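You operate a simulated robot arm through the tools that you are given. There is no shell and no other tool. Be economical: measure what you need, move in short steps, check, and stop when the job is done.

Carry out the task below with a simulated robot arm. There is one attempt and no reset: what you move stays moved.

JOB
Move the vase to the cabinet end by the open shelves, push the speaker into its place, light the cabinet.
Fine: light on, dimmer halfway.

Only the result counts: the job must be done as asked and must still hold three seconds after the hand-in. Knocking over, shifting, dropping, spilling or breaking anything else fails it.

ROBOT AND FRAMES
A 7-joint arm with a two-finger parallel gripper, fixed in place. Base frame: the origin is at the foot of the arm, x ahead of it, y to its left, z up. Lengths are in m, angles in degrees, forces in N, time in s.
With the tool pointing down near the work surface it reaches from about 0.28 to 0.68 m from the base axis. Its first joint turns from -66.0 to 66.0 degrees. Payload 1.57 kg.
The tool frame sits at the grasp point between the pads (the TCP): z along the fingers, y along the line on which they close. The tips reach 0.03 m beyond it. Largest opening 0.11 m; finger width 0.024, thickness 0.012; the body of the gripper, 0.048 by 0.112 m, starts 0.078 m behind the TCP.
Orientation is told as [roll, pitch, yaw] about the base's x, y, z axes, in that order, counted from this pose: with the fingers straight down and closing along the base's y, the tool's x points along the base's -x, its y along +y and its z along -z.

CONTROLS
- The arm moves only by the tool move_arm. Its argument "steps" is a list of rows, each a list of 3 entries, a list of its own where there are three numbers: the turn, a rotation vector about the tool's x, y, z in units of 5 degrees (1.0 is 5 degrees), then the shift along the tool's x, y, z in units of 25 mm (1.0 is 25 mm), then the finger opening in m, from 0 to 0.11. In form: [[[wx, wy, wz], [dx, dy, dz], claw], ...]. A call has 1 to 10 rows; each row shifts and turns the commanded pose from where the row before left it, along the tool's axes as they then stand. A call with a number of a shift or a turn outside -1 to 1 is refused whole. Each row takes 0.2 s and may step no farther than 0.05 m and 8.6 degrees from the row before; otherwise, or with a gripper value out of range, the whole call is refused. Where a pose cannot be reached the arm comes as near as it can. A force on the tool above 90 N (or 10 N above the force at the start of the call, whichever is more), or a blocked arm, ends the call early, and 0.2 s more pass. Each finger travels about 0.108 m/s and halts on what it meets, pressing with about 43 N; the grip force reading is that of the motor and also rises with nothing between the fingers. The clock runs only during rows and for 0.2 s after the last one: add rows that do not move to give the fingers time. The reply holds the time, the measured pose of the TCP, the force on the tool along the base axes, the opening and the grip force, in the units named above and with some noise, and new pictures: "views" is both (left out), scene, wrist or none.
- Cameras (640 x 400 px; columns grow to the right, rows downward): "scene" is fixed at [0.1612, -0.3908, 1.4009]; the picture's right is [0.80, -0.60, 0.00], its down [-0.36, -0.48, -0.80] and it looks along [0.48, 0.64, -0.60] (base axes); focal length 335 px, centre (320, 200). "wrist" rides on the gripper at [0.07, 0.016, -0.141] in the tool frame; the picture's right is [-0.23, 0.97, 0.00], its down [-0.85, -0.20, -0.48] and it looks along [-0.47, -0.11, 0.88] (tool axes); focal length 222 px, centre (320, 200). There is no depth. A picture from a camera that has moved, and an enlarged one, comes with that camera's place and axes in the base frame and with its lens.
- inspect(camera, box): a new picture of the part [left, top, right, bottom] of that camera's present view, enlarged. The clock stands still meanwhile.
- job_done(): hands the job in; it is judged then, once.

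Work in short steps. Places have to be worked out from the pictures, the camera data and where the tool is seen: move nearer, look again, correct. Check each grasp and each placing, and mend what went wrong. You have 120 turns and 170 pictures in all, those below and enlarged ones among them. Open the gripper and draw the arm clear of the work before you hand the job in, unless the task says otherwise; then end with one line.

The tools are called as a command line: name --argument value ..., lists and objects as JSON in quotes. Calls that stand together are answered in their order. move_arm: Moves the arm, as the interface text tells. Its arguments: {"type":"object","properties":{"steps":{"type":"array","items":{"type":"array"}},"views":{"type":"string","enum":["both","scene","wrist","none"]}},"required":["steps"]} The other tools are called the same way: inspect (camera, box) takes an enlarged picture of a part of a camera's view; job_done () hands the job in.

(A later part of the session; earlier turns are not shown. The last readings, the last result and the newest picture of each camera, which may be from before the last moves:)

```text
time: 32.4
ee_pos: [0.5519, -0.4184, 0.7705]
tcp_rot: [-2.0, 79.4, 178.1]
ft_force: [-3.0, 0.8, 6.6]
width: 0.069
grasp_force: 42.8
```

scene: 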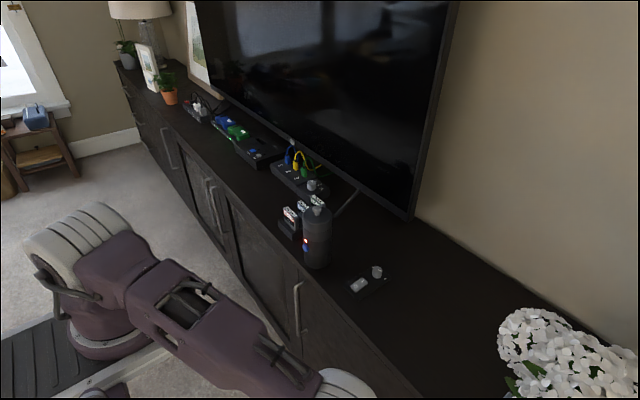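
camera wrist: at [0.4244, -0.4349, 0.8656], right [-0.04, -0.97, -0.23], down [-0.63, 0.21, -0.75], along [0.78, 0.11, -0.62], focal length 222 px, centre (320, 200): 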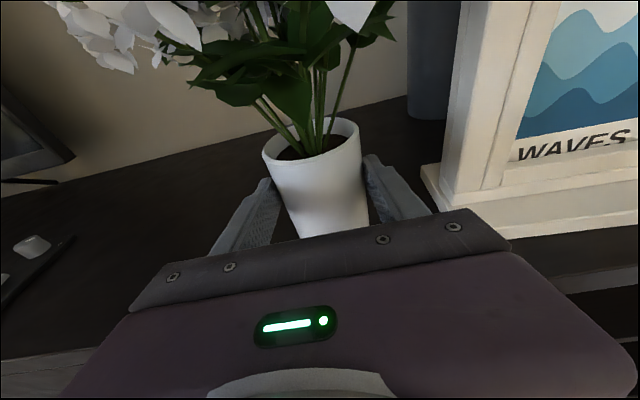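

Contact: the force has reversed. I'll release slowly.

move_arm --steps '[[[0, 0, 0], [0.03, 0, 0], 0.072], [[0, 0, 0], [0, 0, 0], 0.08], [[0, 0, 0], [0, 0, 0], 0.09], [[0, 0, 0], [0, 0, 0], 0.1], [[0, 0, 0], [0, 0, 0], 0.1]]' --views "wrist"

```text
time: 33.6
ee_pos: [0.5515, -0.4182, 0.7686]
tcp_rot: [-2.3, 79.3, 177.7]
ft_force: [0.2, 0.0, -0.9]
width: 0.1
grasp_force: 0.0
camera wrist: at [0.4245, -0.4345, 0.8637], right [-0.04, -0.97, -0.23], down [-0.63, 0.21, -0.75], along [0.78, 0.11, -0.62], focal length 222 px, centre (320, 200)
```

wrist: 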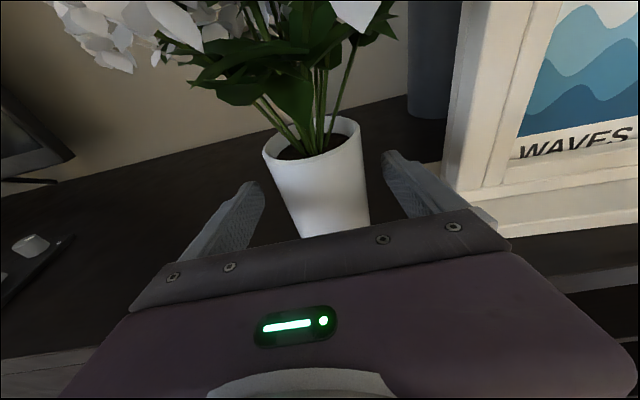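

The vase stands upright and free. I'll back straight out.

move_arm --steps '[[[0, 0, 0], [-0.15, 0, -0.98], 0.1], [[0, 0, 0], [-0.15, 0, -0.98], 0.1], [[0, 0, 0], [-0.15, 0, -0.98], 0.1], [[0, 0, 0], [-0.15, 0, -0.98], 0.1], [[0, 0, 0], [-0.15, 0, -0.98], 0.1], [[0, 0, 0], [0.5, 0, -0.9], 0.1], [[0, 0, 0], [0.9, 0, -0.17], 0.1], [[0, 0, 0], [0.985, 0, -0.17], 0.1]]'

```text
time: 35.4
ee_pos: [0.4085, -0.4186, 0.8389]
tcp_rot: [-2.4, 79.3, 177.6]
ft_force: [0.4, -0.3, 0.0]
width: 0.1001
grasp_force: 0.0
camera wrist: at [0.282, -0.4348, 0.933], right [-0.04, -0.97, -0.23], down [-0.63, 0.21, -0.75], along [0.78, 0.11, -0.62], focal length 222 px, centre (320, 200)
```

scene: 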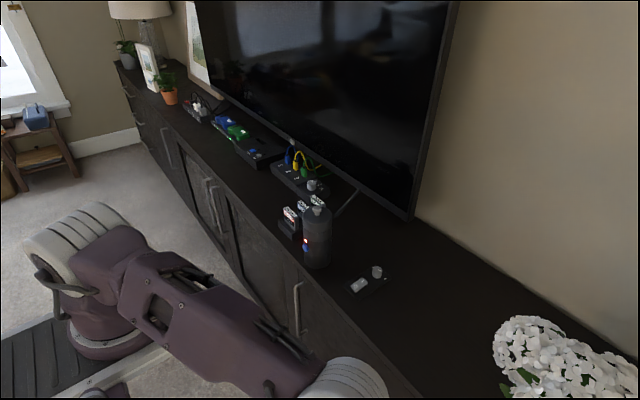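
wrist: 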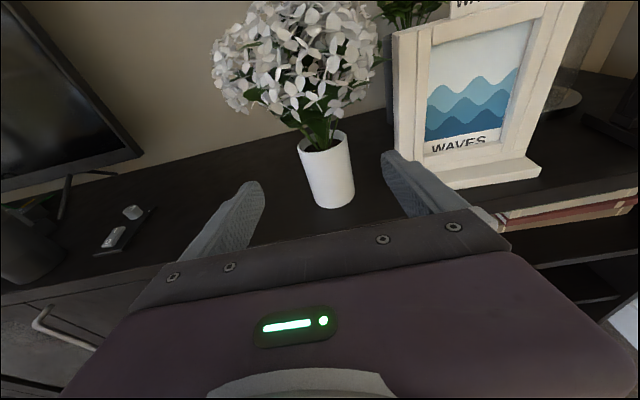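

The vase stands clear of the frame. I'll raise the arm to get a view of the vase relative to the shelf bay boundary.

move_arm --steps '[[[0, 0, 0], [0.98, 0, -0.18], 0.1], [[0, 0, 0], [0.98, 0, -0.18], 0.1], [[0, 0, 0], [0.98, 0, -0.18], 0.1], [[0, 0, 0], [0.98, 0, -0.18], 0.1], [[0, 0, 0], [0.98, 0, -0.18], 0.1], [[0, 0, 0], [0.98, 0, -0.18], 0.1], [[0, 0, 0], [0.98, 0, -0.18], 0.1], [[0, -1, 0], [0, -0.5, 0], 0.1], [[0, -1, 0], [0, -0.5, 0], 0.1], [[0, -1, 0], [0, -0.5, 0], 0.1]]' --views "wrist"

```text
time: 37.6
ee_pos: [0.4094, -0.3824, 1.0128]
tcp_rot: [-0.9, 64.1, 179.0]
ft_force: [-0.1, -0.3, 0.2]
width: 0.1001
grasp_force: 0.0
camera wrist: at [0.3118, -0.3991, 1.1368], right [-0.1, -0.97, -0.21], down [-0.8, 0.2, -0.56], along [0.59, 0.11, -0.8], focal length 222 px, centre (320, 200)
```

wrist: 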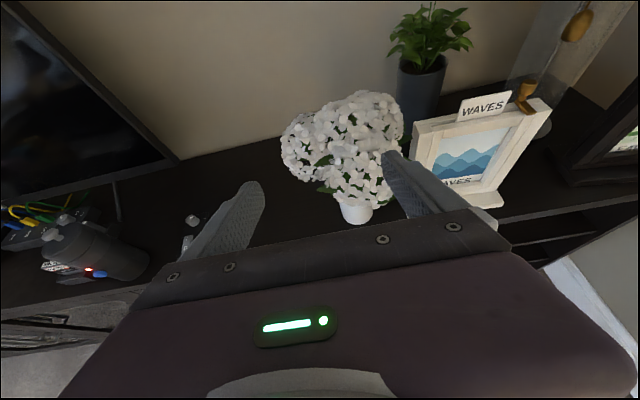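

The vase task looks done, at about (0.565, -0.42). Next is the speaker at about (0.545, 0.131), with a button facing the room. I'll push it in +x with two slightly open fingertips straddling the button, tilted about 50° and low. I'll travel over there high first.

move_arm --steps '[[[0, -1, 0], [0, -1, 0], 0.1], [[0, -1, 0], [0, -1, 0], 0.1], [[0, -1, 0], [0, -1, 0], 0.065], [[0, 0, 0], [0, -1, 0], 0.065], [[0, 0, 0], [0, -1, 0], 0.065], [[0, 0, 0], [0, -1, 0], 0.065], [[0, 0, 0], [0, -1, 0], 0.065], [[0, 0, 0], [0, -1, 0], 0.065], [[0, 0, 0], [0, -1, 0], 0.065], [[0, 0, 0], [0, -1, 0], 0.065]]' --views "none"

move_arm --steps '[[[0, 0, 0], [0, -1, 0], 0.065], [[0, 0, 0], [0, -1, 0], 0.065], [[0, 0, 0], [0, -1, 0], 0.065], [[0, 0, 0], [0, -1, 0], 0.065], [[0, 0, 0], [0, -1, 0], 0.065], [[0, 0, 0], [0, -1, 0], 0.065], [[0, 0, 0], [0, -1, 0], 0.065], [[0, 0, 0], [0, -1, 0], 0.065], [[0, 0, 0], [0, -1, 0], 0.065], [[0, 0, 0], [0, -1, 0], 0.065]]'

```text
time: 39.8
ee_pos: [0.409, -0.1414, 1.0145]
tcp_rot: [-0.6, 49.3, 179.5]
ft_force: [0.2, -0.6, -0.3]
width: 0.0647
grasp_force: 0.1
out of reach, approached as far as the arm can: row 10
```

```text
time: 42.0
ee_pos: [0.4102, -0.1418, 1.0159]
tcp_rot: [-0.7, 49.2, 179.6]
ft_force: [-0.9, -0.5, 0.3]
width: 0.0649
grasp_force: 0.0
out of reach, approached as far as the arm can: row 1, 2, 3, 4, 5, 6, 7, 8, 9, 10
camera wrist: at [0.3473, -0.1577, 1.1601], right [-0.15, -0.97, -0.18], down [-0.92, 0.2, -0.33], along [0.36, 0.12, -0.93], focal length 222 px, centre (320, 200)
```

scene: 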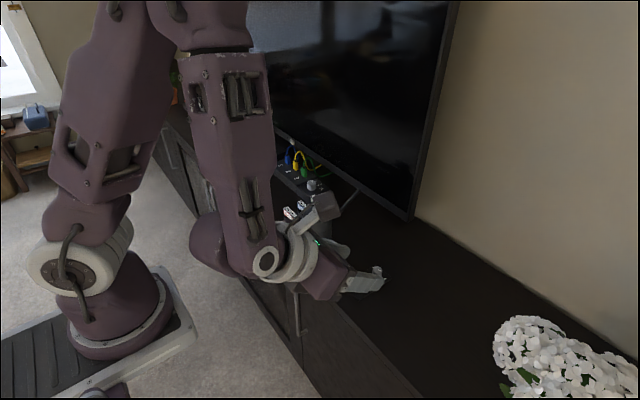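
wrist: 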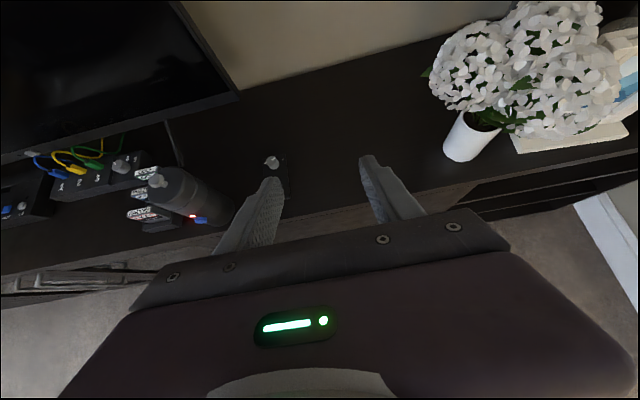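

The arm hit a joint limit, since joint 7 won't hold this wrist orientation toward +y. While here, I'll zoom in on the vase and the shelf bay.

inspect --camera "wrist" --box '[380, 80, 640, 270]'

inspect --camera "wrist" --box '[0, 100, 320, 300]'

```text
2.11 times, centred on (510, 175) of wrist
camera zoom: at [0.3473, -0.1577, 1.1601], right [-0.15, -0.97, -0.18], down [-0.92, 0.2, -0.33], along [0.36, 0.12, -0.93], focal length 468 px, centre (-80, 253)
```

zoom: 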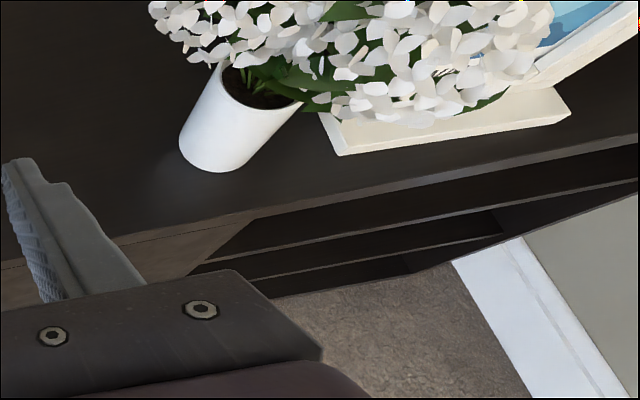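

```text
2.00 times, centred on (160, 200) of wrist
camera zoom: at [0.3473, -0.1577, 1.1601], right [-0.15, -0.97, -0.18], down [-0.92, 0.2, -0.33], along [0.36, 0.12, -0.93], focal length 444 px, centre (640, 200)
```

zoom: 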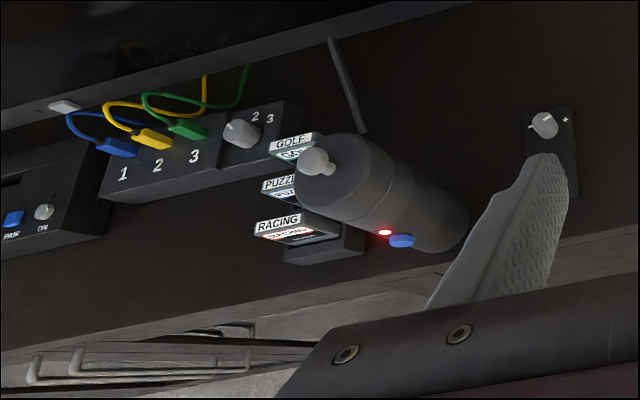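

The speaker button faces the room and the rest of the row is clear of its path. I'll go back to vertical fingers, then unwind the yaw to 0 so the camera is on my side.

move_arm --steps '[[[0, -1, 0], [0, 0, 0], 0.065], [[0, -1, 0], [0, 0, 0], 0.065], [[0, -1, 0], [0, 0, 0], 0.065], [[0, -1, 0], [0, 0, 0], 0.065], [[0, -1, 0], [0, 0, 0], 0.065], [[0, -1, 0], [0, 0, 0], 0.065], [[0, -1, 0], [0, 0, 0], 0.065], [[0, -1, 0], [0, 0, 0], 0.065], [[0, -1, 0], [0, 0, 0], 0.065], [[0, -0.9, 0], [0, 0, 0], 0.065]]' --views "none"

move_arm --steps '[[[0, 0, -1], [0, 0, 0], 0.065], [[0, 0, -1], [0, 0, 0], 0.065], [[0, 0, -1], [0, 0, 0], 0.065], [[0, 0, -1], [0, 0, 0], 0.065], [[0, 0, -1], [0, 0, 0], 0.065], [[0, 0, -1], [0, 0, 0], 0.065], [[0, 0, -1], [0, 0, 0], 0.065], [[0, 0, -1], [0, 0, 0], 0.065], [[0, 0, -1], [0, 0, 0], 0.065], [[0, 0, -1], [0, 0, 0], 0.065]]' --views "none"

move_arm --steps '[[[0, 0, -1], [0, 0, 0], 0.065], [[0, 0, -1], [0, 0, 0], 0.065], [[0, 0, -1], [0, 0, 0], 0.065], [[0, 0, -1], [0, 0, 0], 0.065], [[0, 0, -1], [0, 0, 0], 0.065], [[0, 0, -1], [0, 0, 0], 0.065], [[0, 0, -1], [0, 0, 0], 0.065], [[0, 0, -1], [0, 0, 0], 0.065], [[0, 0, -1], [0, 0, 0], 0.065], [[0, 0, -1], [0, 0, 0], 0.065]]' --views "none"

move_arm --steps '[[[0, 0, -1], [0, 0, 0], 0.065], [[0, 0, -1], [0, 0, 0], 0.065], [[0, 0, -1], [0, 0, 0], 0.065], [[0, 0, -1], [0, 0, 0], 0.065], [[0, 0, -1], [0, 0, 0], 0.065], [[0, 0, -1], [0, 0, 0], 0.065], [[0, 0, -1], [0, 0, 0], 0.065], [[0, 0, -1], [0, 0, 0], 0.065], [[0, 0, -1], [0, 0, 0], 0.065], [[0, 0, -1], [0, 0, 0], 0.065]]'

```text
time: 44.2
ee_pos: [0.4098, -0.1405, 1.0159]
tcp_rot: [-0.4, -0.3, 179.9]
ft_force: [-0.3, -1.0, -0.1]
width: 0.0653
grasp_force: 0.1
```

```text
time: 46.4
ee_pos: [0.4098, -0.1408, 1.0162]
tcp_rot: [-0.5, 0.0, -130.1]
ft_force: [0.6, 0.2, 0.4]
width: 0.065
grasp_force: 0.1
```

```text
time: 48.6
ee_pos: [0.4098, -0.1412, 1.015]
tcp_rot: [-0.2, 0.5, -80.1]
ft_force: [0.5, -0.4, 0.4]
width: 0.065
grasp_force: 0.0
```

```text
time: 50.8
ee_pos: [0.4099, -0.1401, 1.016]
tcp_rot: [0.2, 0.5, -30.0]
ft_force: [0.1, 0.5, 0.2]
width: 0.0651
grasp_force: 0.1
camera wrist: at [0.3574, -0.0926, 1.157], right [0.68, 0.73, 0.0], down [0.64, -0.6, 0.47], along [0.34, -0.32, -0.88], focal length 222 px, centre (320, 200)
```

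scene: 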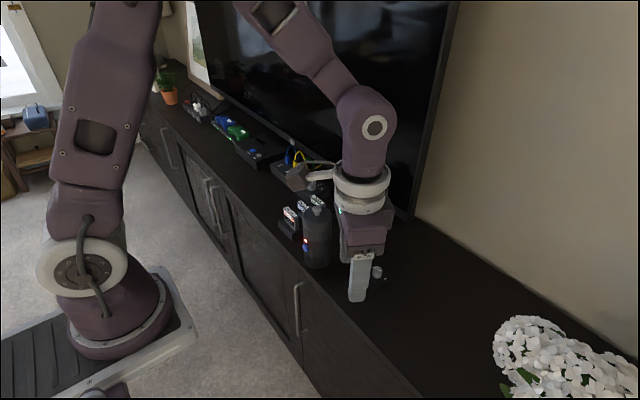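
wrist: 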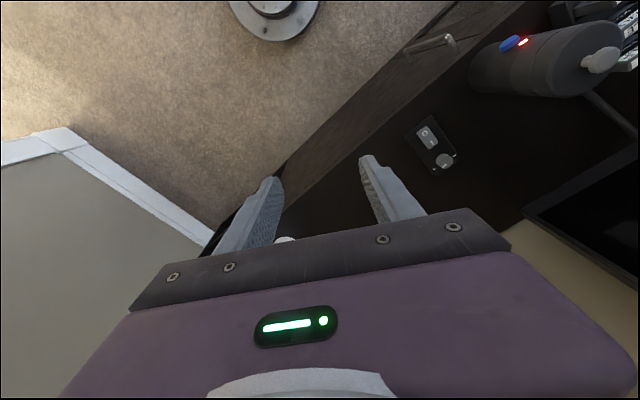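

Vertical again. I'll finish the yaw and translate to in front of the speaker at y ≈ 0.13.

move_arm --steps '[[[0, 0, -1], [0, 0, 0], 0.065], [[0, 0, -1], [0, 0, 0], 0.065], [[0, 0, -1], [0, 0, 0], 0.065], [[0, 0, -1], [0, 0, 0], 0.065], [[0, 0, -1], [0, 0, 0], 0.065], [[0, 0, -1], [0, 0, 0], 0.065]]' --views "none"

move_arm --steps '[[[0, 0, 0], [0, 1, 0], 0.065], [[0, 0, 0], [0, 1, 0], 0.065], [[0, 0, 0], [0, 1, 0], 0.065], [[0, 0, 0], [0, 1, 0], 0.065], [[0, 0, 0], [0, 1, 0], 0.065], [[0, 0, 0], [0, 1, 0], 0.065], [[0, 0, 0], [0, 1, 0], 0.065], [[0, 0, 0], [0, 1, 0], 0.065], [[0, 0, 0], [0, 1, 0], 0.065], [[0, 0, 0], [0, 0.8, 0], 0.065]]'

```text
time: 52.2
ee_pos: [0.4098, -0.1419, 1.0147]
tcp_rot: [0.4, 0.3, 0.2]
ft_force: [-0.6, -0.1, 0.2]
width: 0.0651
grasp_force: 0.1
```

```text
time: 54.4
ee_pos: [0.4099, 0.1039, 1.0168]
tcp_rot: [0.3, 0.4, -0.1]
ft_force: [-0.3, 0.1, 0.1]
width: 0.0648
grasp_force: 0.0
camera wrist: at [0.3399, 0.1198, 1.1589], right [0.23, 0.97, 0.01], down [0.86, -0.2, 0.47], along [0.46, -0.1, -0.88], focal length 222 px, centre (320, 200)
```

scene: 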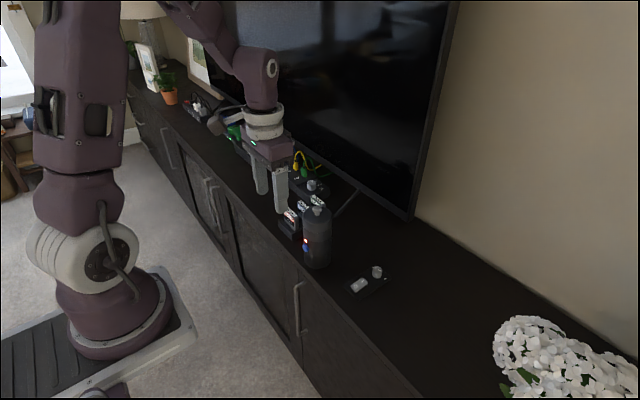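
wrist: 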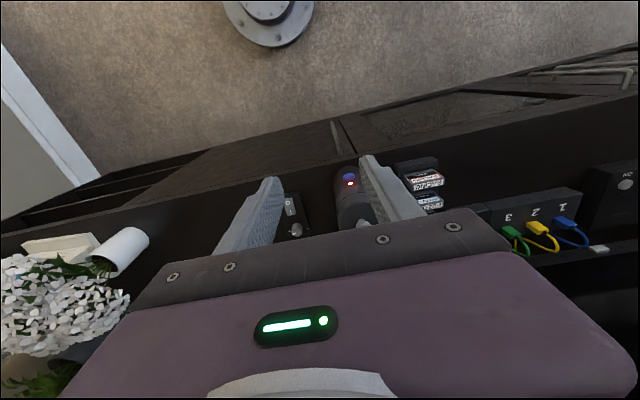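

The speaker axis is near y ≈ 0.137. I'll line up and descend in front of the cabinet edge to z ≈ 0.79.

move_arm --steps '[[[0, 0, 0], [0, 0.7, 0.9], 0.065], [[0, 0, 0], [0, 0.6, 0.9], 0.065], [[0, 0, 0], [0, 0, 1], 0.065], [[0, 0, 0], [0, 0, 1], 0.065], [[0, 0, 0], [0, 0, 1], 0.065], [[0, 0, 0], [0, 0, 1], 0.065], [[0, 0, 0], [0, 0, 1], 0.065], [[0, 0, 0], [0, 0, 1], 0.065], [[0, 0, 0], [0, 0, 1], 0.065]]'

```text
time: 56.4
ee_pos: [0.4094, 0.1364, 0.7971]
tcp_rot: [0.4, 0.3, 0.0]
ft_force: [0.4, 0.2, 0.6]
width: 0.065
grasp_force: 0.1
camera wrist: at [0.3395, 0.1536, 0.9379], right [0.23, 0.97, 0.01], down [0.86, -0.2, 0.47], along [0.46, -0.1, -0.88], focal length 222 px, centre (320, 200)
```

scene: 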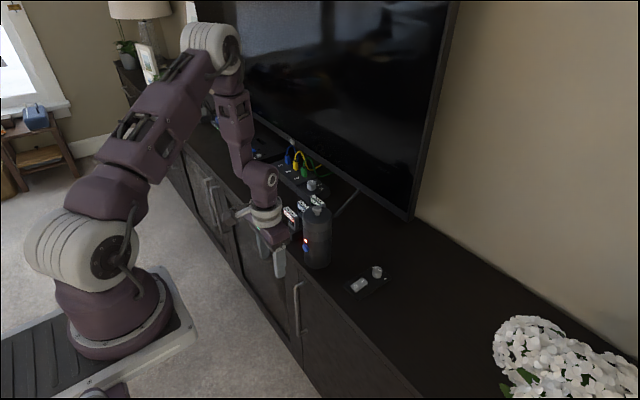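
wrist: 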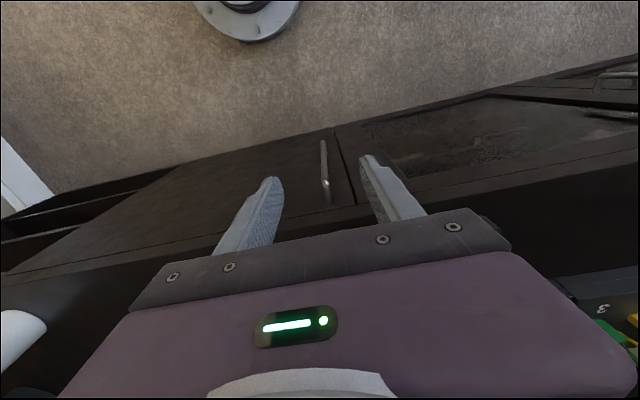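

The palm would hit the 0.17 m-tall speaker if the fingers stay vertical. I'll tilt them forward 40° so only the low fingertips push.

move_arm --steps '[[[0, -1, 0], [0, 0, 0], 0.065], [[0, -1, 0], [0, 0, 0], 0.065], [[0, -1, 0], [0, 0, 0], 0.065], [[0, -1, 0], [0, 0, 0], 0.065], [[0, -1, 0], [0, 0, 0], 0.065], [[0, -1, 0], [0, 0, 0], 0.065], [[0, -1, 0], [0, 0, 0], 0.065], [[0, -1, 0], [0, 0, 0], 0.065]]'

```text
time: 58.2
ee_pos: [0.41, 0.1386, 0.7981]
tcp_rot: [0.6, -39.7, -0.4]
ft_force: [0.2, 0.3, 1.0]
width: 0.0652
grasp_force: 0.1
camera wrist: at [0.2638, 0.1545, 0.8614], right [0.18, 0.97, 0.15], down [0.35, -0.21, 0.91], along [0.92, -0.11, -0.38], focal length 222 px, centre (320, 200)
```

scene: 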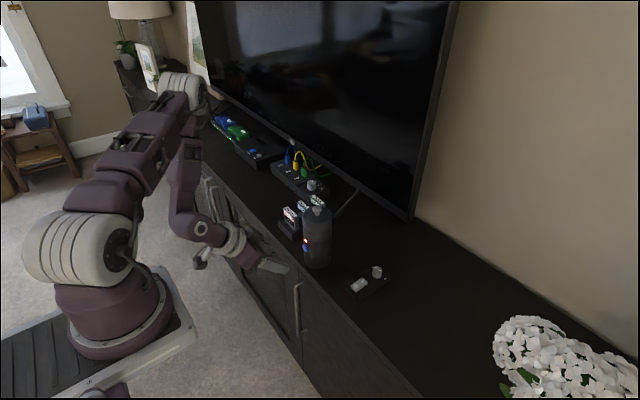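
wrist: 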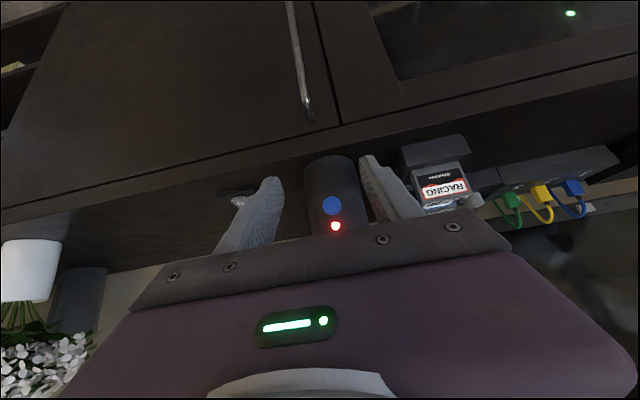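

The speaker is centred between the fingertips with the button in the gap. I'll lower to z ≈ 0.755 and approach to just short of contact.

move_arm --steps '[[[0, 0, 0], [0.55, 0.02, 0.66], 0.065], [[0, 0, 0], [0.55, 0.02, 0.66], 0.065], [[0, 0, 0], [-0.77, 0, 0.64], 0.065], [[0, 0, 0], [-0.77, 0, 0.64], 0.065], [[0, 0, 0], [-0.6, 0, 0.5], 0.065]]'

inspect --camera "scene" --box '[240, 170, 420, 310]'

```text
time: 59.4
ee_pos: [0.4779, 0.1392, 0.7545]
tcp_rot: [0.5, -39.8, -0.3]
ft_force: [-0.3, -0.3, 0.1]
width: 0.0649
grasp_force: 0.0
camera wrist: at [0.3332, 0.1554, 0.818], right [0.18, 0.97, 0.15], down [0.35, -0.21, 0.91], along [0.92, -0.11, -0.38], focal length 222 px, centre (320, 200)
```

scene: 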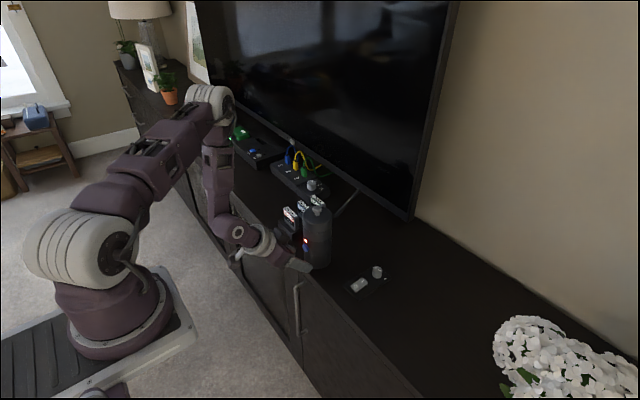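
wrist: 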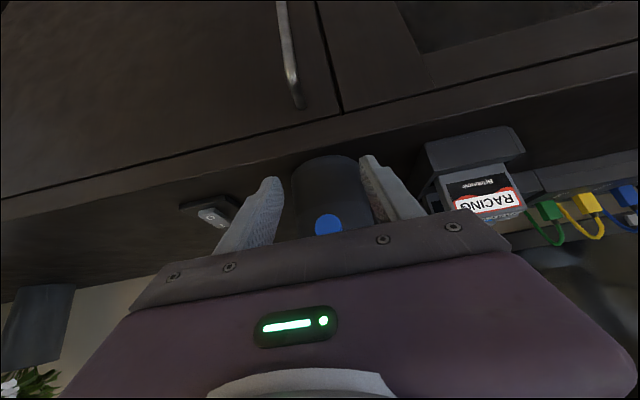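

```text
2.86 times, centred on (330, 240) of scene
camera zoom: at [0.1612, -0.3908, 1.4009], right [0.8, -0.6, 0.0], down [-0.36, -0.48, -0.8], along [0.48, 0.64, -0.6], focal length 958 px, centre (291, 86)
```

zoom: 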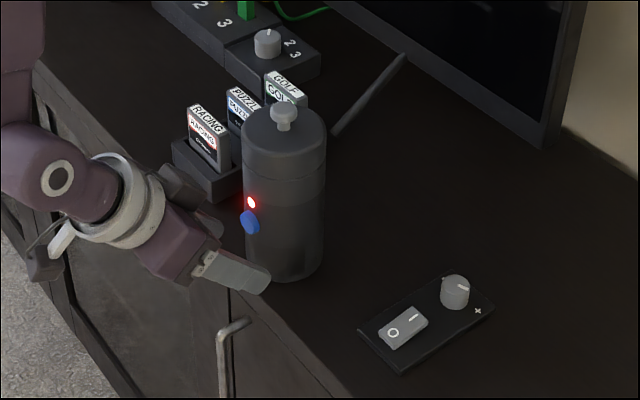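

The fingertips are about to meet the speaker's low part. I'll push in small steps, drifting slightly toward -y to the vase's old spot.

move_arm --steps '[[[0, 0, 0], [-0.385, 0, 0.32], 0.065], [[0, 0, 0], [-0.385, 0, 0.32], 0.065], [[0, 0, 0], [-0.385, 0, 0.32], 0.065], [[0, 0, 0], [-0.385, 0, 0.32], 0.065]]'

inspect --camera "scene" --box '[240, 170, 420, 310]'

```text
time: 60.4
ee_pos: [0.5274, 0.138, 0.7555]
tcp_rot: [0.5, -39.7, -0.4]
ft_force: [-1.3, -0.5, 1.0]
width: 0.0656
grasp_force: 0.4
camera wrist: at [0.3833, 0.1557, 0.8184], right [0.17, 0.97, 0.15], down [0.35, -0.21, 0.91], along [0.92, -0.11, -0.38], focal length 222 px, centre (320, 200)
```

scene: 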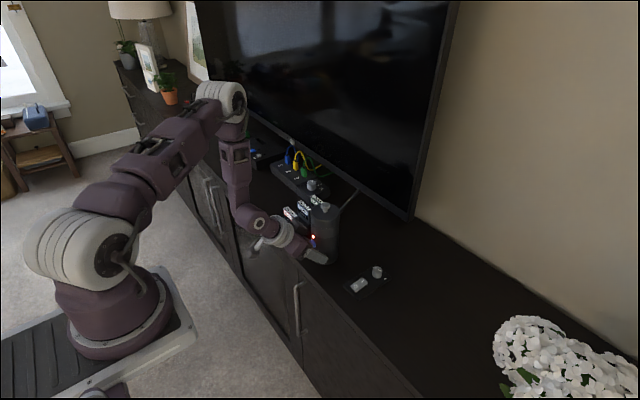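
wrist: 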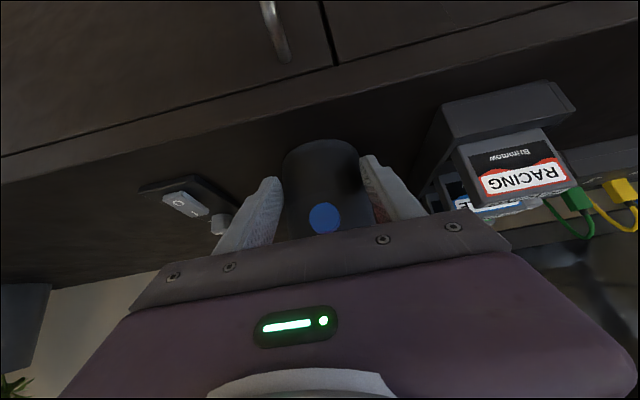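

```text
2.86 times, centred on (330, 240) of scene
camera zoom: at [0.1612, -0.3908, 1.4009], right [0.8, -0.6, 0.0], down [-0.36, -0.48, -0.8], along [0.48, 0.64, -0.6], focal length 958 px, centre (291, 86)
```

zoom: 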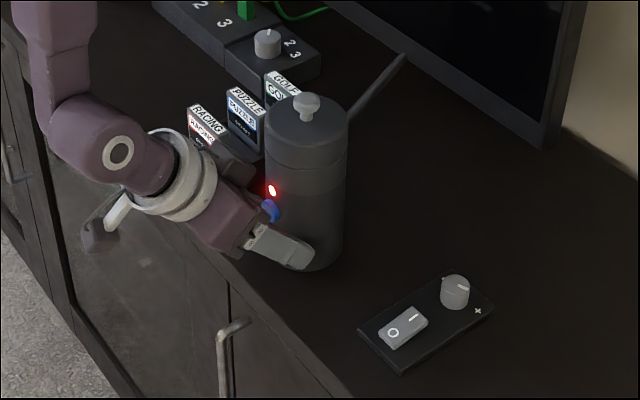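

The speaker slides smoothly at low force. I'll push on about 0.087 m with the small -y drift, in two stages.

move_arm --steps '[[[0, 0, 0], [-0.385, -0.1, 0.32], 0.065], [[0, 0, 0], [-0.385, -0.1, 0.32], 0.065], [[0, 0, 0], [-0.385, -0.1, 0.32], 0.065], [[0, 0, 0], [-0.385, -0.1, 0.32], 0.065]]'

inspect --camera "scene" --box '[240, 170, 420, 310]'

```text
time: 61.4
ee_pos: [0.5786, 0.1294, 0.7554]
tcp_rot: [0.6, -39.8, -0.4]
ft_force: [-1.3, 0.0, 0.3]
width: 0.0658
grasp_force: 1.1
camera wrist: at [0.4331, 0.1456, 0.8186], right [0.18, 0.97, 0.15], down [0.35, -0.21, 0.91], along [0.92, -0.11, -0.38], focal length 222 px, centre (320, 200)
```

scene: 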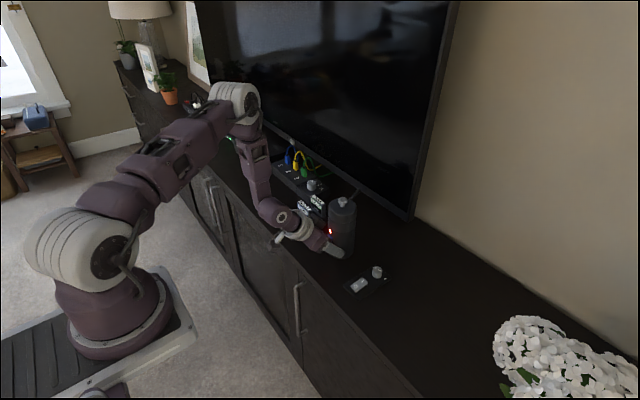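
wrist: 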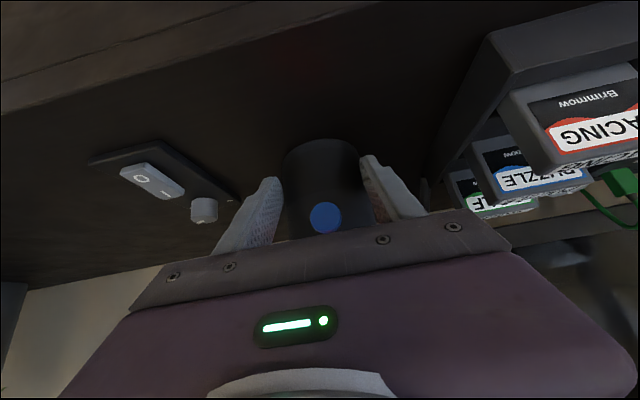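

```text
2.86 times, centred on (330, 240) of scene
camera zoom: at [0.1612, -0.3908, 1.4009], right [0.8, -0.6, 0.0], down [-0.36, -0.48, -0.8], along [0.48, 0.64, -0.6], focal length 958 px, centre (291, 86)
```

zoom: 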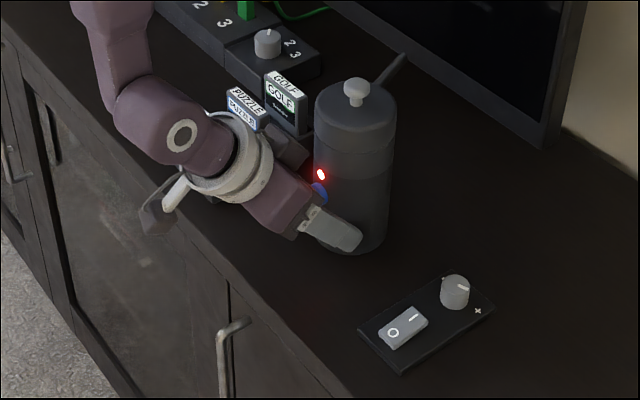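

Using the same base-ellipse method, the vase's old spot comes out at about (0.675, 0.131) and the speaker is now at (0.630, 0.130). I'll push straight another 45 mm.

move_arm --steps '[[[0, 0, 0], [-0.385, 0.03, 0.32], 0.065], [[0, 0, 0], [-0.385, 0.03, 0.32], 0.065], [[0, 0, 0], [-0.385, 0, 0.32], 0.065], [[0, 0, 0], [-0.23, 0, 0.19], 0.065]]'

inspect --camera "scene" --box '[265, 150, 405, 300]'

```text
time: 62.4
ee_pos: [0.6228, 0.1301, 0.7544]
tcp_rot: [0.5, -39.7, -0.4]
ft_force: [-1.8, -0.3, -0.2]
width: 0.0659
grasp_force: 0.6
camera wrist: at [0.4785, 0.1472, 0.8186], right [0.18, 0.97, 0.15], down [0.35, -0.21, 0.91], along [0.92, -0.11, -0.38], focal length 222 px, centre (320, 200)
```

scene: 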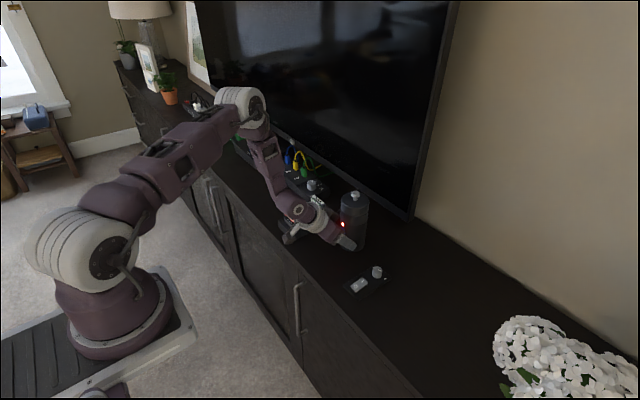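
wrist: 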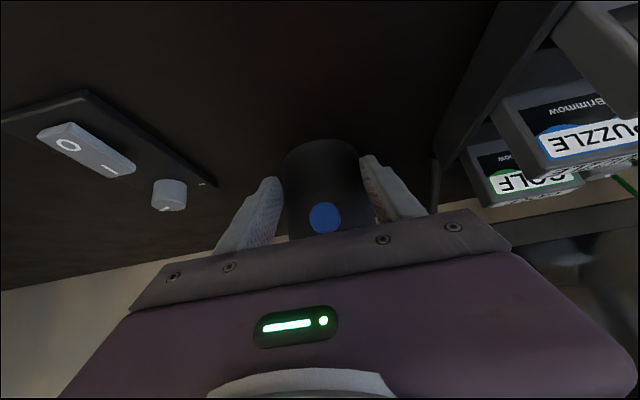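

```text
2.67 times, centred on (335, 225) of scene
camera zoom: at [0.1612, -0.3908, 1.4009], right [0.8, -0.6, 0.0], down [-0.36, -0.48, -0.8], along [0.48, 0.64, -0.6], focal length 894 px, centre (280, 133)
```

zoom: 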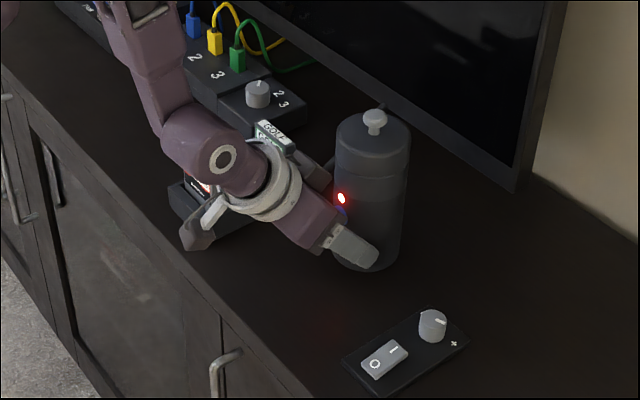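

Same zoom as before: the speaker now spans columns 335–410 with its bottom at about 270, where the vase had 335–404 and 265. It's in place. I'll retreat straight back, then up.

move_arm --steps '[[[0, 0, 0], [0.385, 0, -0.32], 0.065], [[0, 0, 0], [0.77, 0, -0.64], 0.065], [[0, 0, 0], [0.77, 0, -0.64], 0.065], [[0, 0, 0], [0.77, 0, -0.64], 0.065], [[0, 0, 0], [0.77, 0, -0.64], 0.065], [[0, 0, 0], [0.77, 0, -0.64], 0.065], [[0, 0, 0], [0.77, 0, -0.64], 0.065], [[0, 0, 0], [0.77, 0, -0.64], 0.065], [[0, 0, 0], [-0.64, 0, -0.77], 0.03], [[0, 0, 0], [-0.64, 0, -0.77], 0.03]]'

inspect --camera "scene" --box '[265, 150, 405, 300]'

```text
time: 64.6
ee_pos: [0.4355, 0.1306, 0.8056]
tcp_rot: [0.5, -39.7, -0.3]
ft_force: [0.0, -0.2, -1.2]
width: 0.0299
grasp_force: 0.0
camera wrist: at [0.2906, 0.1464, 0.8686], right [0.18, 0.97, 0.15], down [0.35, -0.21, 0.91], along [0.92, -0.11, -0.38], focal length 222 px, centre (320, 200)
```

scene: 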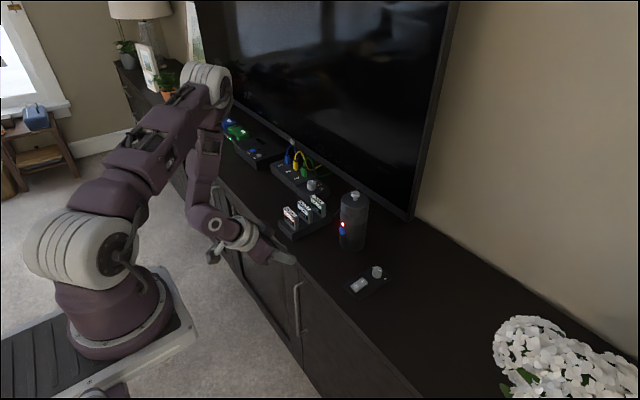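
wrist: 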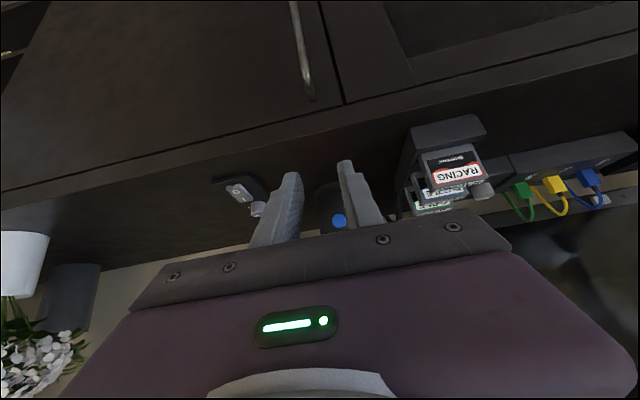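

```text
2.67 times, centred on (335, 225) of scene
camera zoom: at [0.1612, -0.3908, 1.4009], right [0.8, -0.6, 0.0], down [-0.36, -0.48, -0.8], along [0.48, 0.64, -0.6], focal length 894 px, centre (280, 133)
```

zoom: 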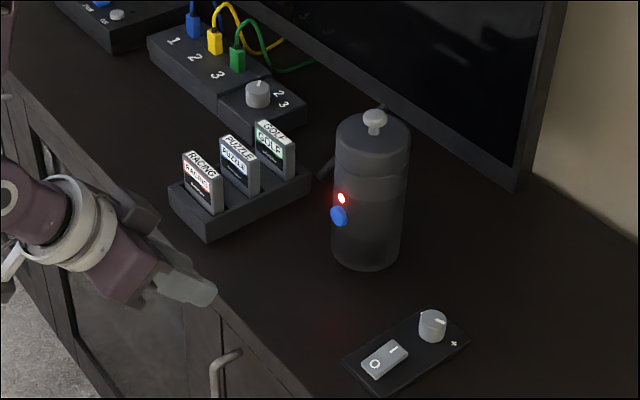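

The speaker is in place and the cartridges are undisturbed. Now the light panel: I'll return the tool to vertical while rising, then view the panel from above.

move_arm --steps '[[[0, 1, 0], [-0.6, 0, -0.7], 0.0], [[0, 1, 0], [-0.6, 0, -0.7], 0.0], [[0, 1, 0], [-0.6, 0, -0.7], 0.0], [[0, 1, 0], [0, 0, -1], 0.0], [[0, 1, 0], [0, 0, -1], 0.0], [[0, 1, 0], [0, -1, 0], 0.0], [[0, 1, 0], [0, -1, 0], 0.0], [[0, 1, 0], [0, -1, 0], 0.0], [[0, 0, 0], [-1, -1, 0], 0.0], [[0, 0, 0], [-1, 0, 0], 0.0]]' --views "none"

move_arm --steps '[[[0, 0, 0], [-1, 0, 0], 0.0], [[0, 0, 0], [-1, 0, 0], 0.0], [[0, 0, 0], [-1, 0, 0], 0.0]]'

```text
time: 66.8
ee_pos: [0.4736, 0.029, 0.9185]
tcp_rot: [0.4, 0.3, 0.1]
ft_force: [-0.4, 0.6, -0.2]
width: 0.0003
grasp_force: 21.5
```

```text
time: 67.6
ee_pos: [0.5493, 0.0288, 0.919]
tcp_rot: [0.4, 0.3, -0.1]
ft_force: [0.3, -0.3, 0.1]
width: 0.0
grasp_force: 21.3
camera wrist: at [0.4792, 0.0449, 1.06], right [0.23, 0.97, 0.01], down [0.86, -0.2, 0.47], along [0.46, -0.1, -0.88], focal length 222 px, centre (320, 200)
```

scene: 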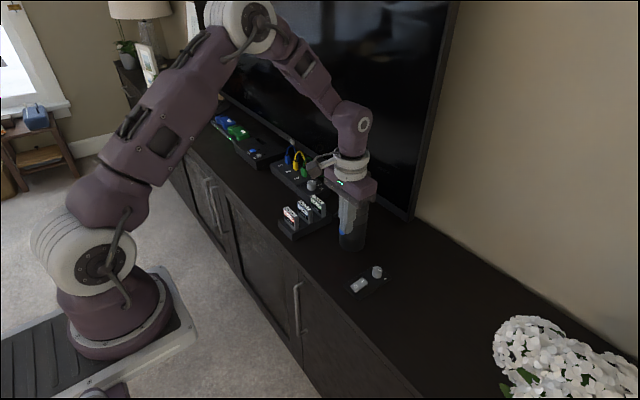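
wrist: 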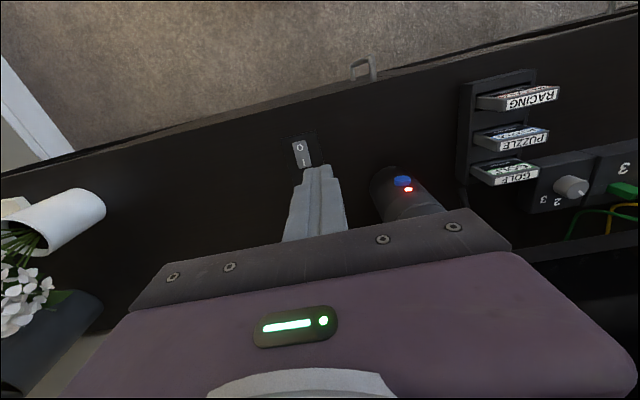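

The rocker (O near, I far) is at about (0.575, 0.0). The knob is hidden by the fingers, so I'll shift toward -y and back slightly to see it.

move_arm --steps '[[[0, 0, 0], [0.8, -1, 0], 0.0], [[0, 0, 0], [0.8, -1, 0], 0.0], [[0, 0, 0], [0, -1, 0], 0.0], [[0, 0, 0], [0, -0.6, 0.5], 0.0]]' --views "wrist"

inspect --camera "wrist" --box '[300, 110, 460, 220]'

inspect --camera "scene" --box '[340, 255, 400, 300]'

```text
time: 68.6
ee_pos: [0.5092, -0.06, 0.9057]
tcp_rot: [0.4, 0.4, 0.0]
ft_force: [0.6, -0.5, -0.2]
width: 0.0001
grasp_force: 21.2
camera wrist: at [0.4394, -0.044, 1.0459], right [0.23, 0.97, 0.01], down [0.86, -0.2, 0.47], along [0.46, -0.1, -0.88], focal length 222 px, centre (320, 200)
```

wrist: 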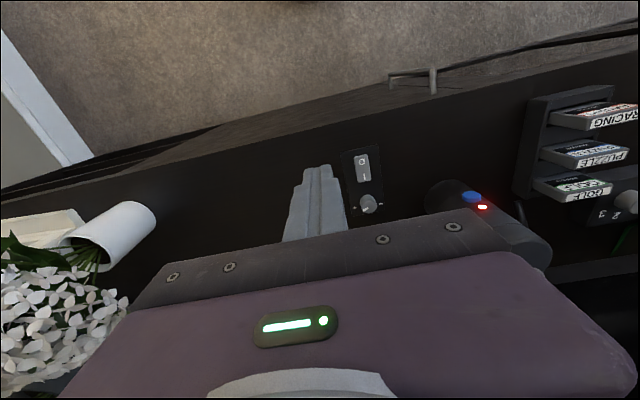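

```text
3.64 times, centred on (380, 165) of wrist
camera zoom: at [0.4394, -0.044, 1.0459], right [0.23, 0.97, 0.01], down [0.86, -0.2, 0.47], along [0.46, -0.1, -0.88], focal length 808 px, centre (102, 327)
```

zoom: 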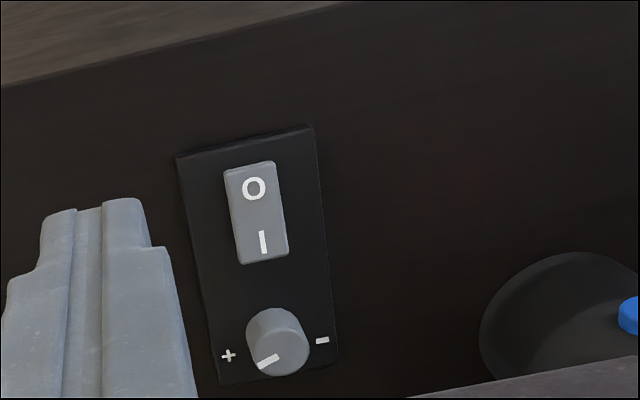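

```text
8.89 times, centred on (370, 278) of scene
camera zoom: at [0.1612, -0.3908, 1.4009], right [0.8, -0.6, 0.0], down [-0.36, -0.48, -0.8], along [0.48, 0.64, -0.6], focal length 2982 px, centre (-124, -489)
```

zoom: 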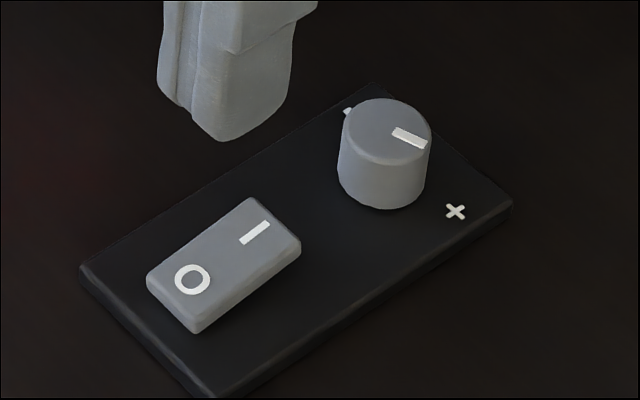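

Readings: I-end of the rocker is at about (0.588, -0.008). The knob is at about (0.632, -0.009), top z ≈ 0.737, with its pointer near "+" (about -71° from +x). "−" is at about +71° and "+" at about -75°, so halfway is the pointer straight along +x. Rocker first: I'll go above the I end.

move_arm --steps '[[[0, 0, 0], [-0.82, 0.52, 0], 0.0], [[0, 0, 0], [-0.82, 0.52, 0], 0.0], [[0, 0, 0], [-0.82, 0.52, 0], 0.0], [[0, 0, 0], [-0.78, 0.52, 0], 0.0], [[0, 0, 0], [0, 0, 1], 0.0], [[0, 0, 0], [0, 0, 1], 0.0], [[0, 0, 0], [0, 0, 1], 0.0], [[0, 0, 0], [0, 0, 1], 0.0], [[0, 0, 0], [0, 0, 1], 0.0]]'

inspect --camera "scene" --box '[335, 240, 415, 300]'

inspect --camera "wrist" --box '[240, 110, 400, 230]'

```text
time: 70.6
ee_pos: [0.5891, -0.0083, 0.7796]
tcp_rot: [0.5, 0.4, 0.0]
ft_force: [-0.5, 0.2, 0.2]
width: 0.0001
grasp_force: 21.4
camera wrist: at [0.5195, 0.0077, 0.921], right [0.23, 0.97, 0.01], down [0.86, -0.2, 0.47], along [0.46, -0.1, -0.88], focal length 222 px, centre (320, 200)
```

scene: 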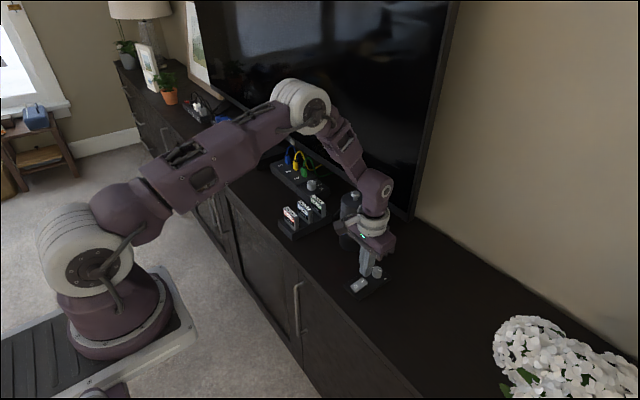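
wrist: 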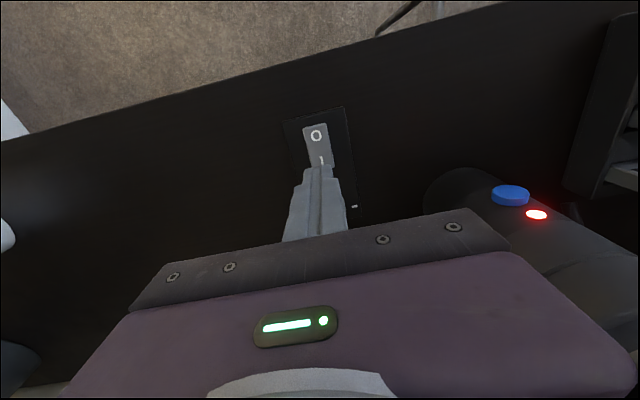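

```text
6.67 times, centred on (375, 270) of scene
camera zoom: at [0.1612, -0.3908, 1.4009], right [0.8, -0.6, 0.0], down [-0.36, -0.48, -0.8], along [0.48, 0.64, -0.6], focal length 2236 px, centre (-47, -267)
```

zoom: 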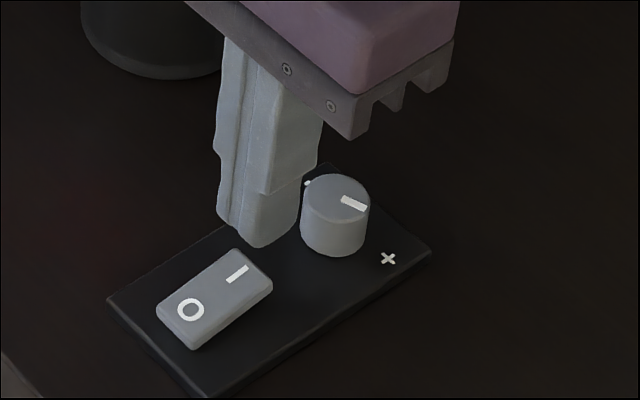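

```text
3.33 times, centred on (320, 170) of wrist
camera zoom: at [0.5195, 0.0077, 0.921], right [0.23, 0.97, 0.01], down [0.86, -0.2, 0.47], along [0.46, -0.1, -0.88], focal length 740 px, centre (320, 300)
```

zoom: 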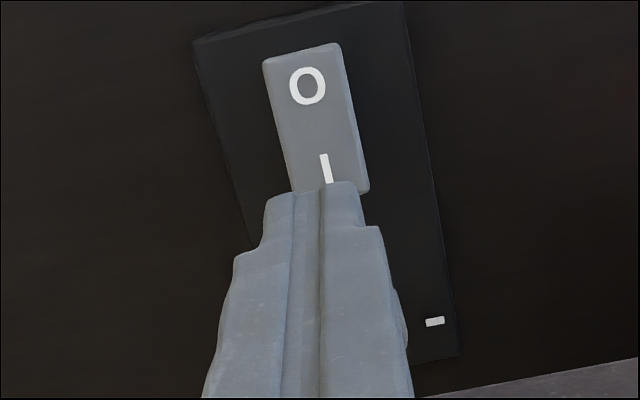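

Aligned over the I end, clear of the knob. I'll press down in small steps.

move_arm --steps '[[[0, 0, 0], [0, 0, 0.4], 0.0], [[0, 0, 0], [0, 0, 0.3], 0.0], [[0, 0, 0], [0, 0, 0.2], 0.0], [[0, 0, 0], [0, 0, 0.2], 0.0], [[0, 0, 0], [0, 0, 0.15], 0.0]]' --views "none"

inspect --camera "scene" --box '[335, 240, 415, 300]'

```text
time: 71.8
ee_pos: [0.5895, -0.0082, 0.7495]
tcp_rot: [0.5, 0.3, 0.1]
ft_force: [0.6, -0.2, 0.3]
width: 0.0
grasp_force: 21.1
```

```text
6.67 times, centred on (375, 270) of scene
camera zoom: at [0.1612, -0.3908, 1.4009], right [0.8, -0.6, 0.0], down [-0.36, -0.48, -0.8], along [0.48, 0.64, -0.6], focal length 2236 px, centre (-47, -267)
```

zoom: 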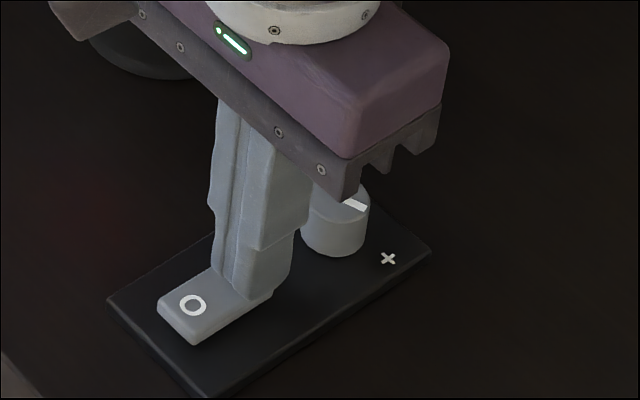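

No contact force yet. I'll continue in smaller steps.

move_arm --steps '[[[0, 0, 0], [0, 0, 0.12], 0.0], [[0, 0, 0], [0, 0, 0.12], 0.0]]' --views "none"

inspect --camera "scene" --box '[335, 240, 415, 300]'

```text
time: 72.5
ee_pos: [0.5929, -0.0077, 0.7486]
tcp_rot: [0.3, 0.0, 0.0]
ft_force: [-2.3, 1.1, 13.7]
width: 0.0
grasp_force: 21.3
stopped in row 2: the force on the tool passed its limit (the readings are from after the stop); the commanded pose is now the measured one
```

```text
6.67 times, centred on (375, 270) of scene
camera zoom: at [0.1609, -0.3908, 1.4009], right [0.8, -0.6, 0.0], down [-0.36, -0.48, -0.8], along [0.48, 0.64, -0.6], focal length 2236 px, centre (-47, -267)
```

zoom: 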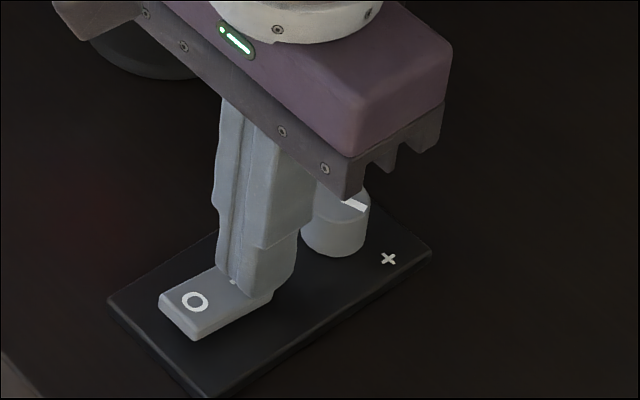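

Contact at 13.7 N and the O end looks raised. I'll lift off and check the rocker.

move_arm --steps '[[[0, 0, 0], [0, 0, -0.6], 0.0], [[0, 0, 0], [0, 0, -1], 0.0], [[0, 0, 0], [0, 0, -1], 0.0]]'

inspect --camera "scene" --box '[335, 240, 415, 300]'

```text
time: 73.2
ee_pos: [0.5921, -0.008, 0.8109]
tcp_rot: [0.4, 0.1, 0.0]
ft_force: [-0.2, 0.2, 0.3]
width: 0.0
grasp_force: 21.3
camera wrist: at [0.5215, 0.0078, 0.9529], right [0.23, 0.97, 0.01], down [0.86, -0.2, 0.48], along [0.46, -0.1, -0.88], focal length 222 px, centre (320, 200)
```

scene: 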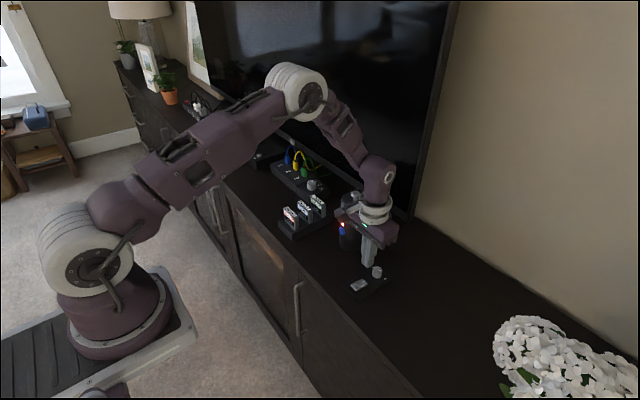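
wrist: 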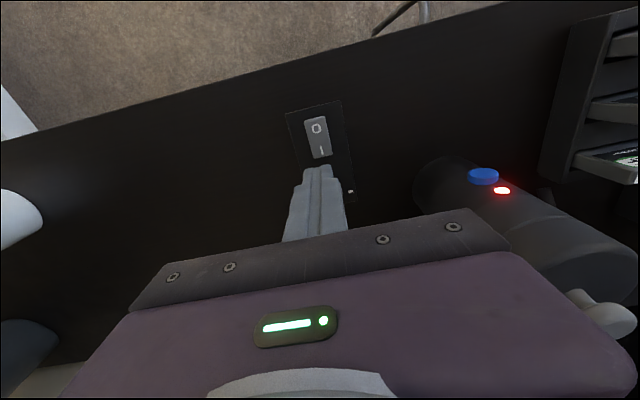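

```text
6.67 times, centred on (375, 270) of scene
camera zoom: at [0.1612, -0.3908, 1.4009], right [0.8, -0.6, 0.0], down [-0.36, -0.48, -0.8], along [0.48, 0.64, -0.6], focal length 2236 px, centre (-47, -267)
```

zoom: 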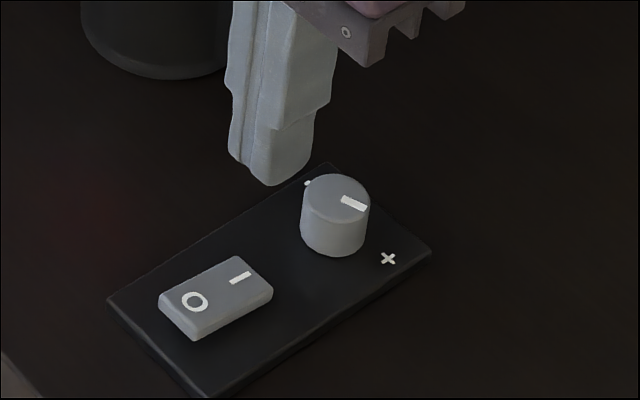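

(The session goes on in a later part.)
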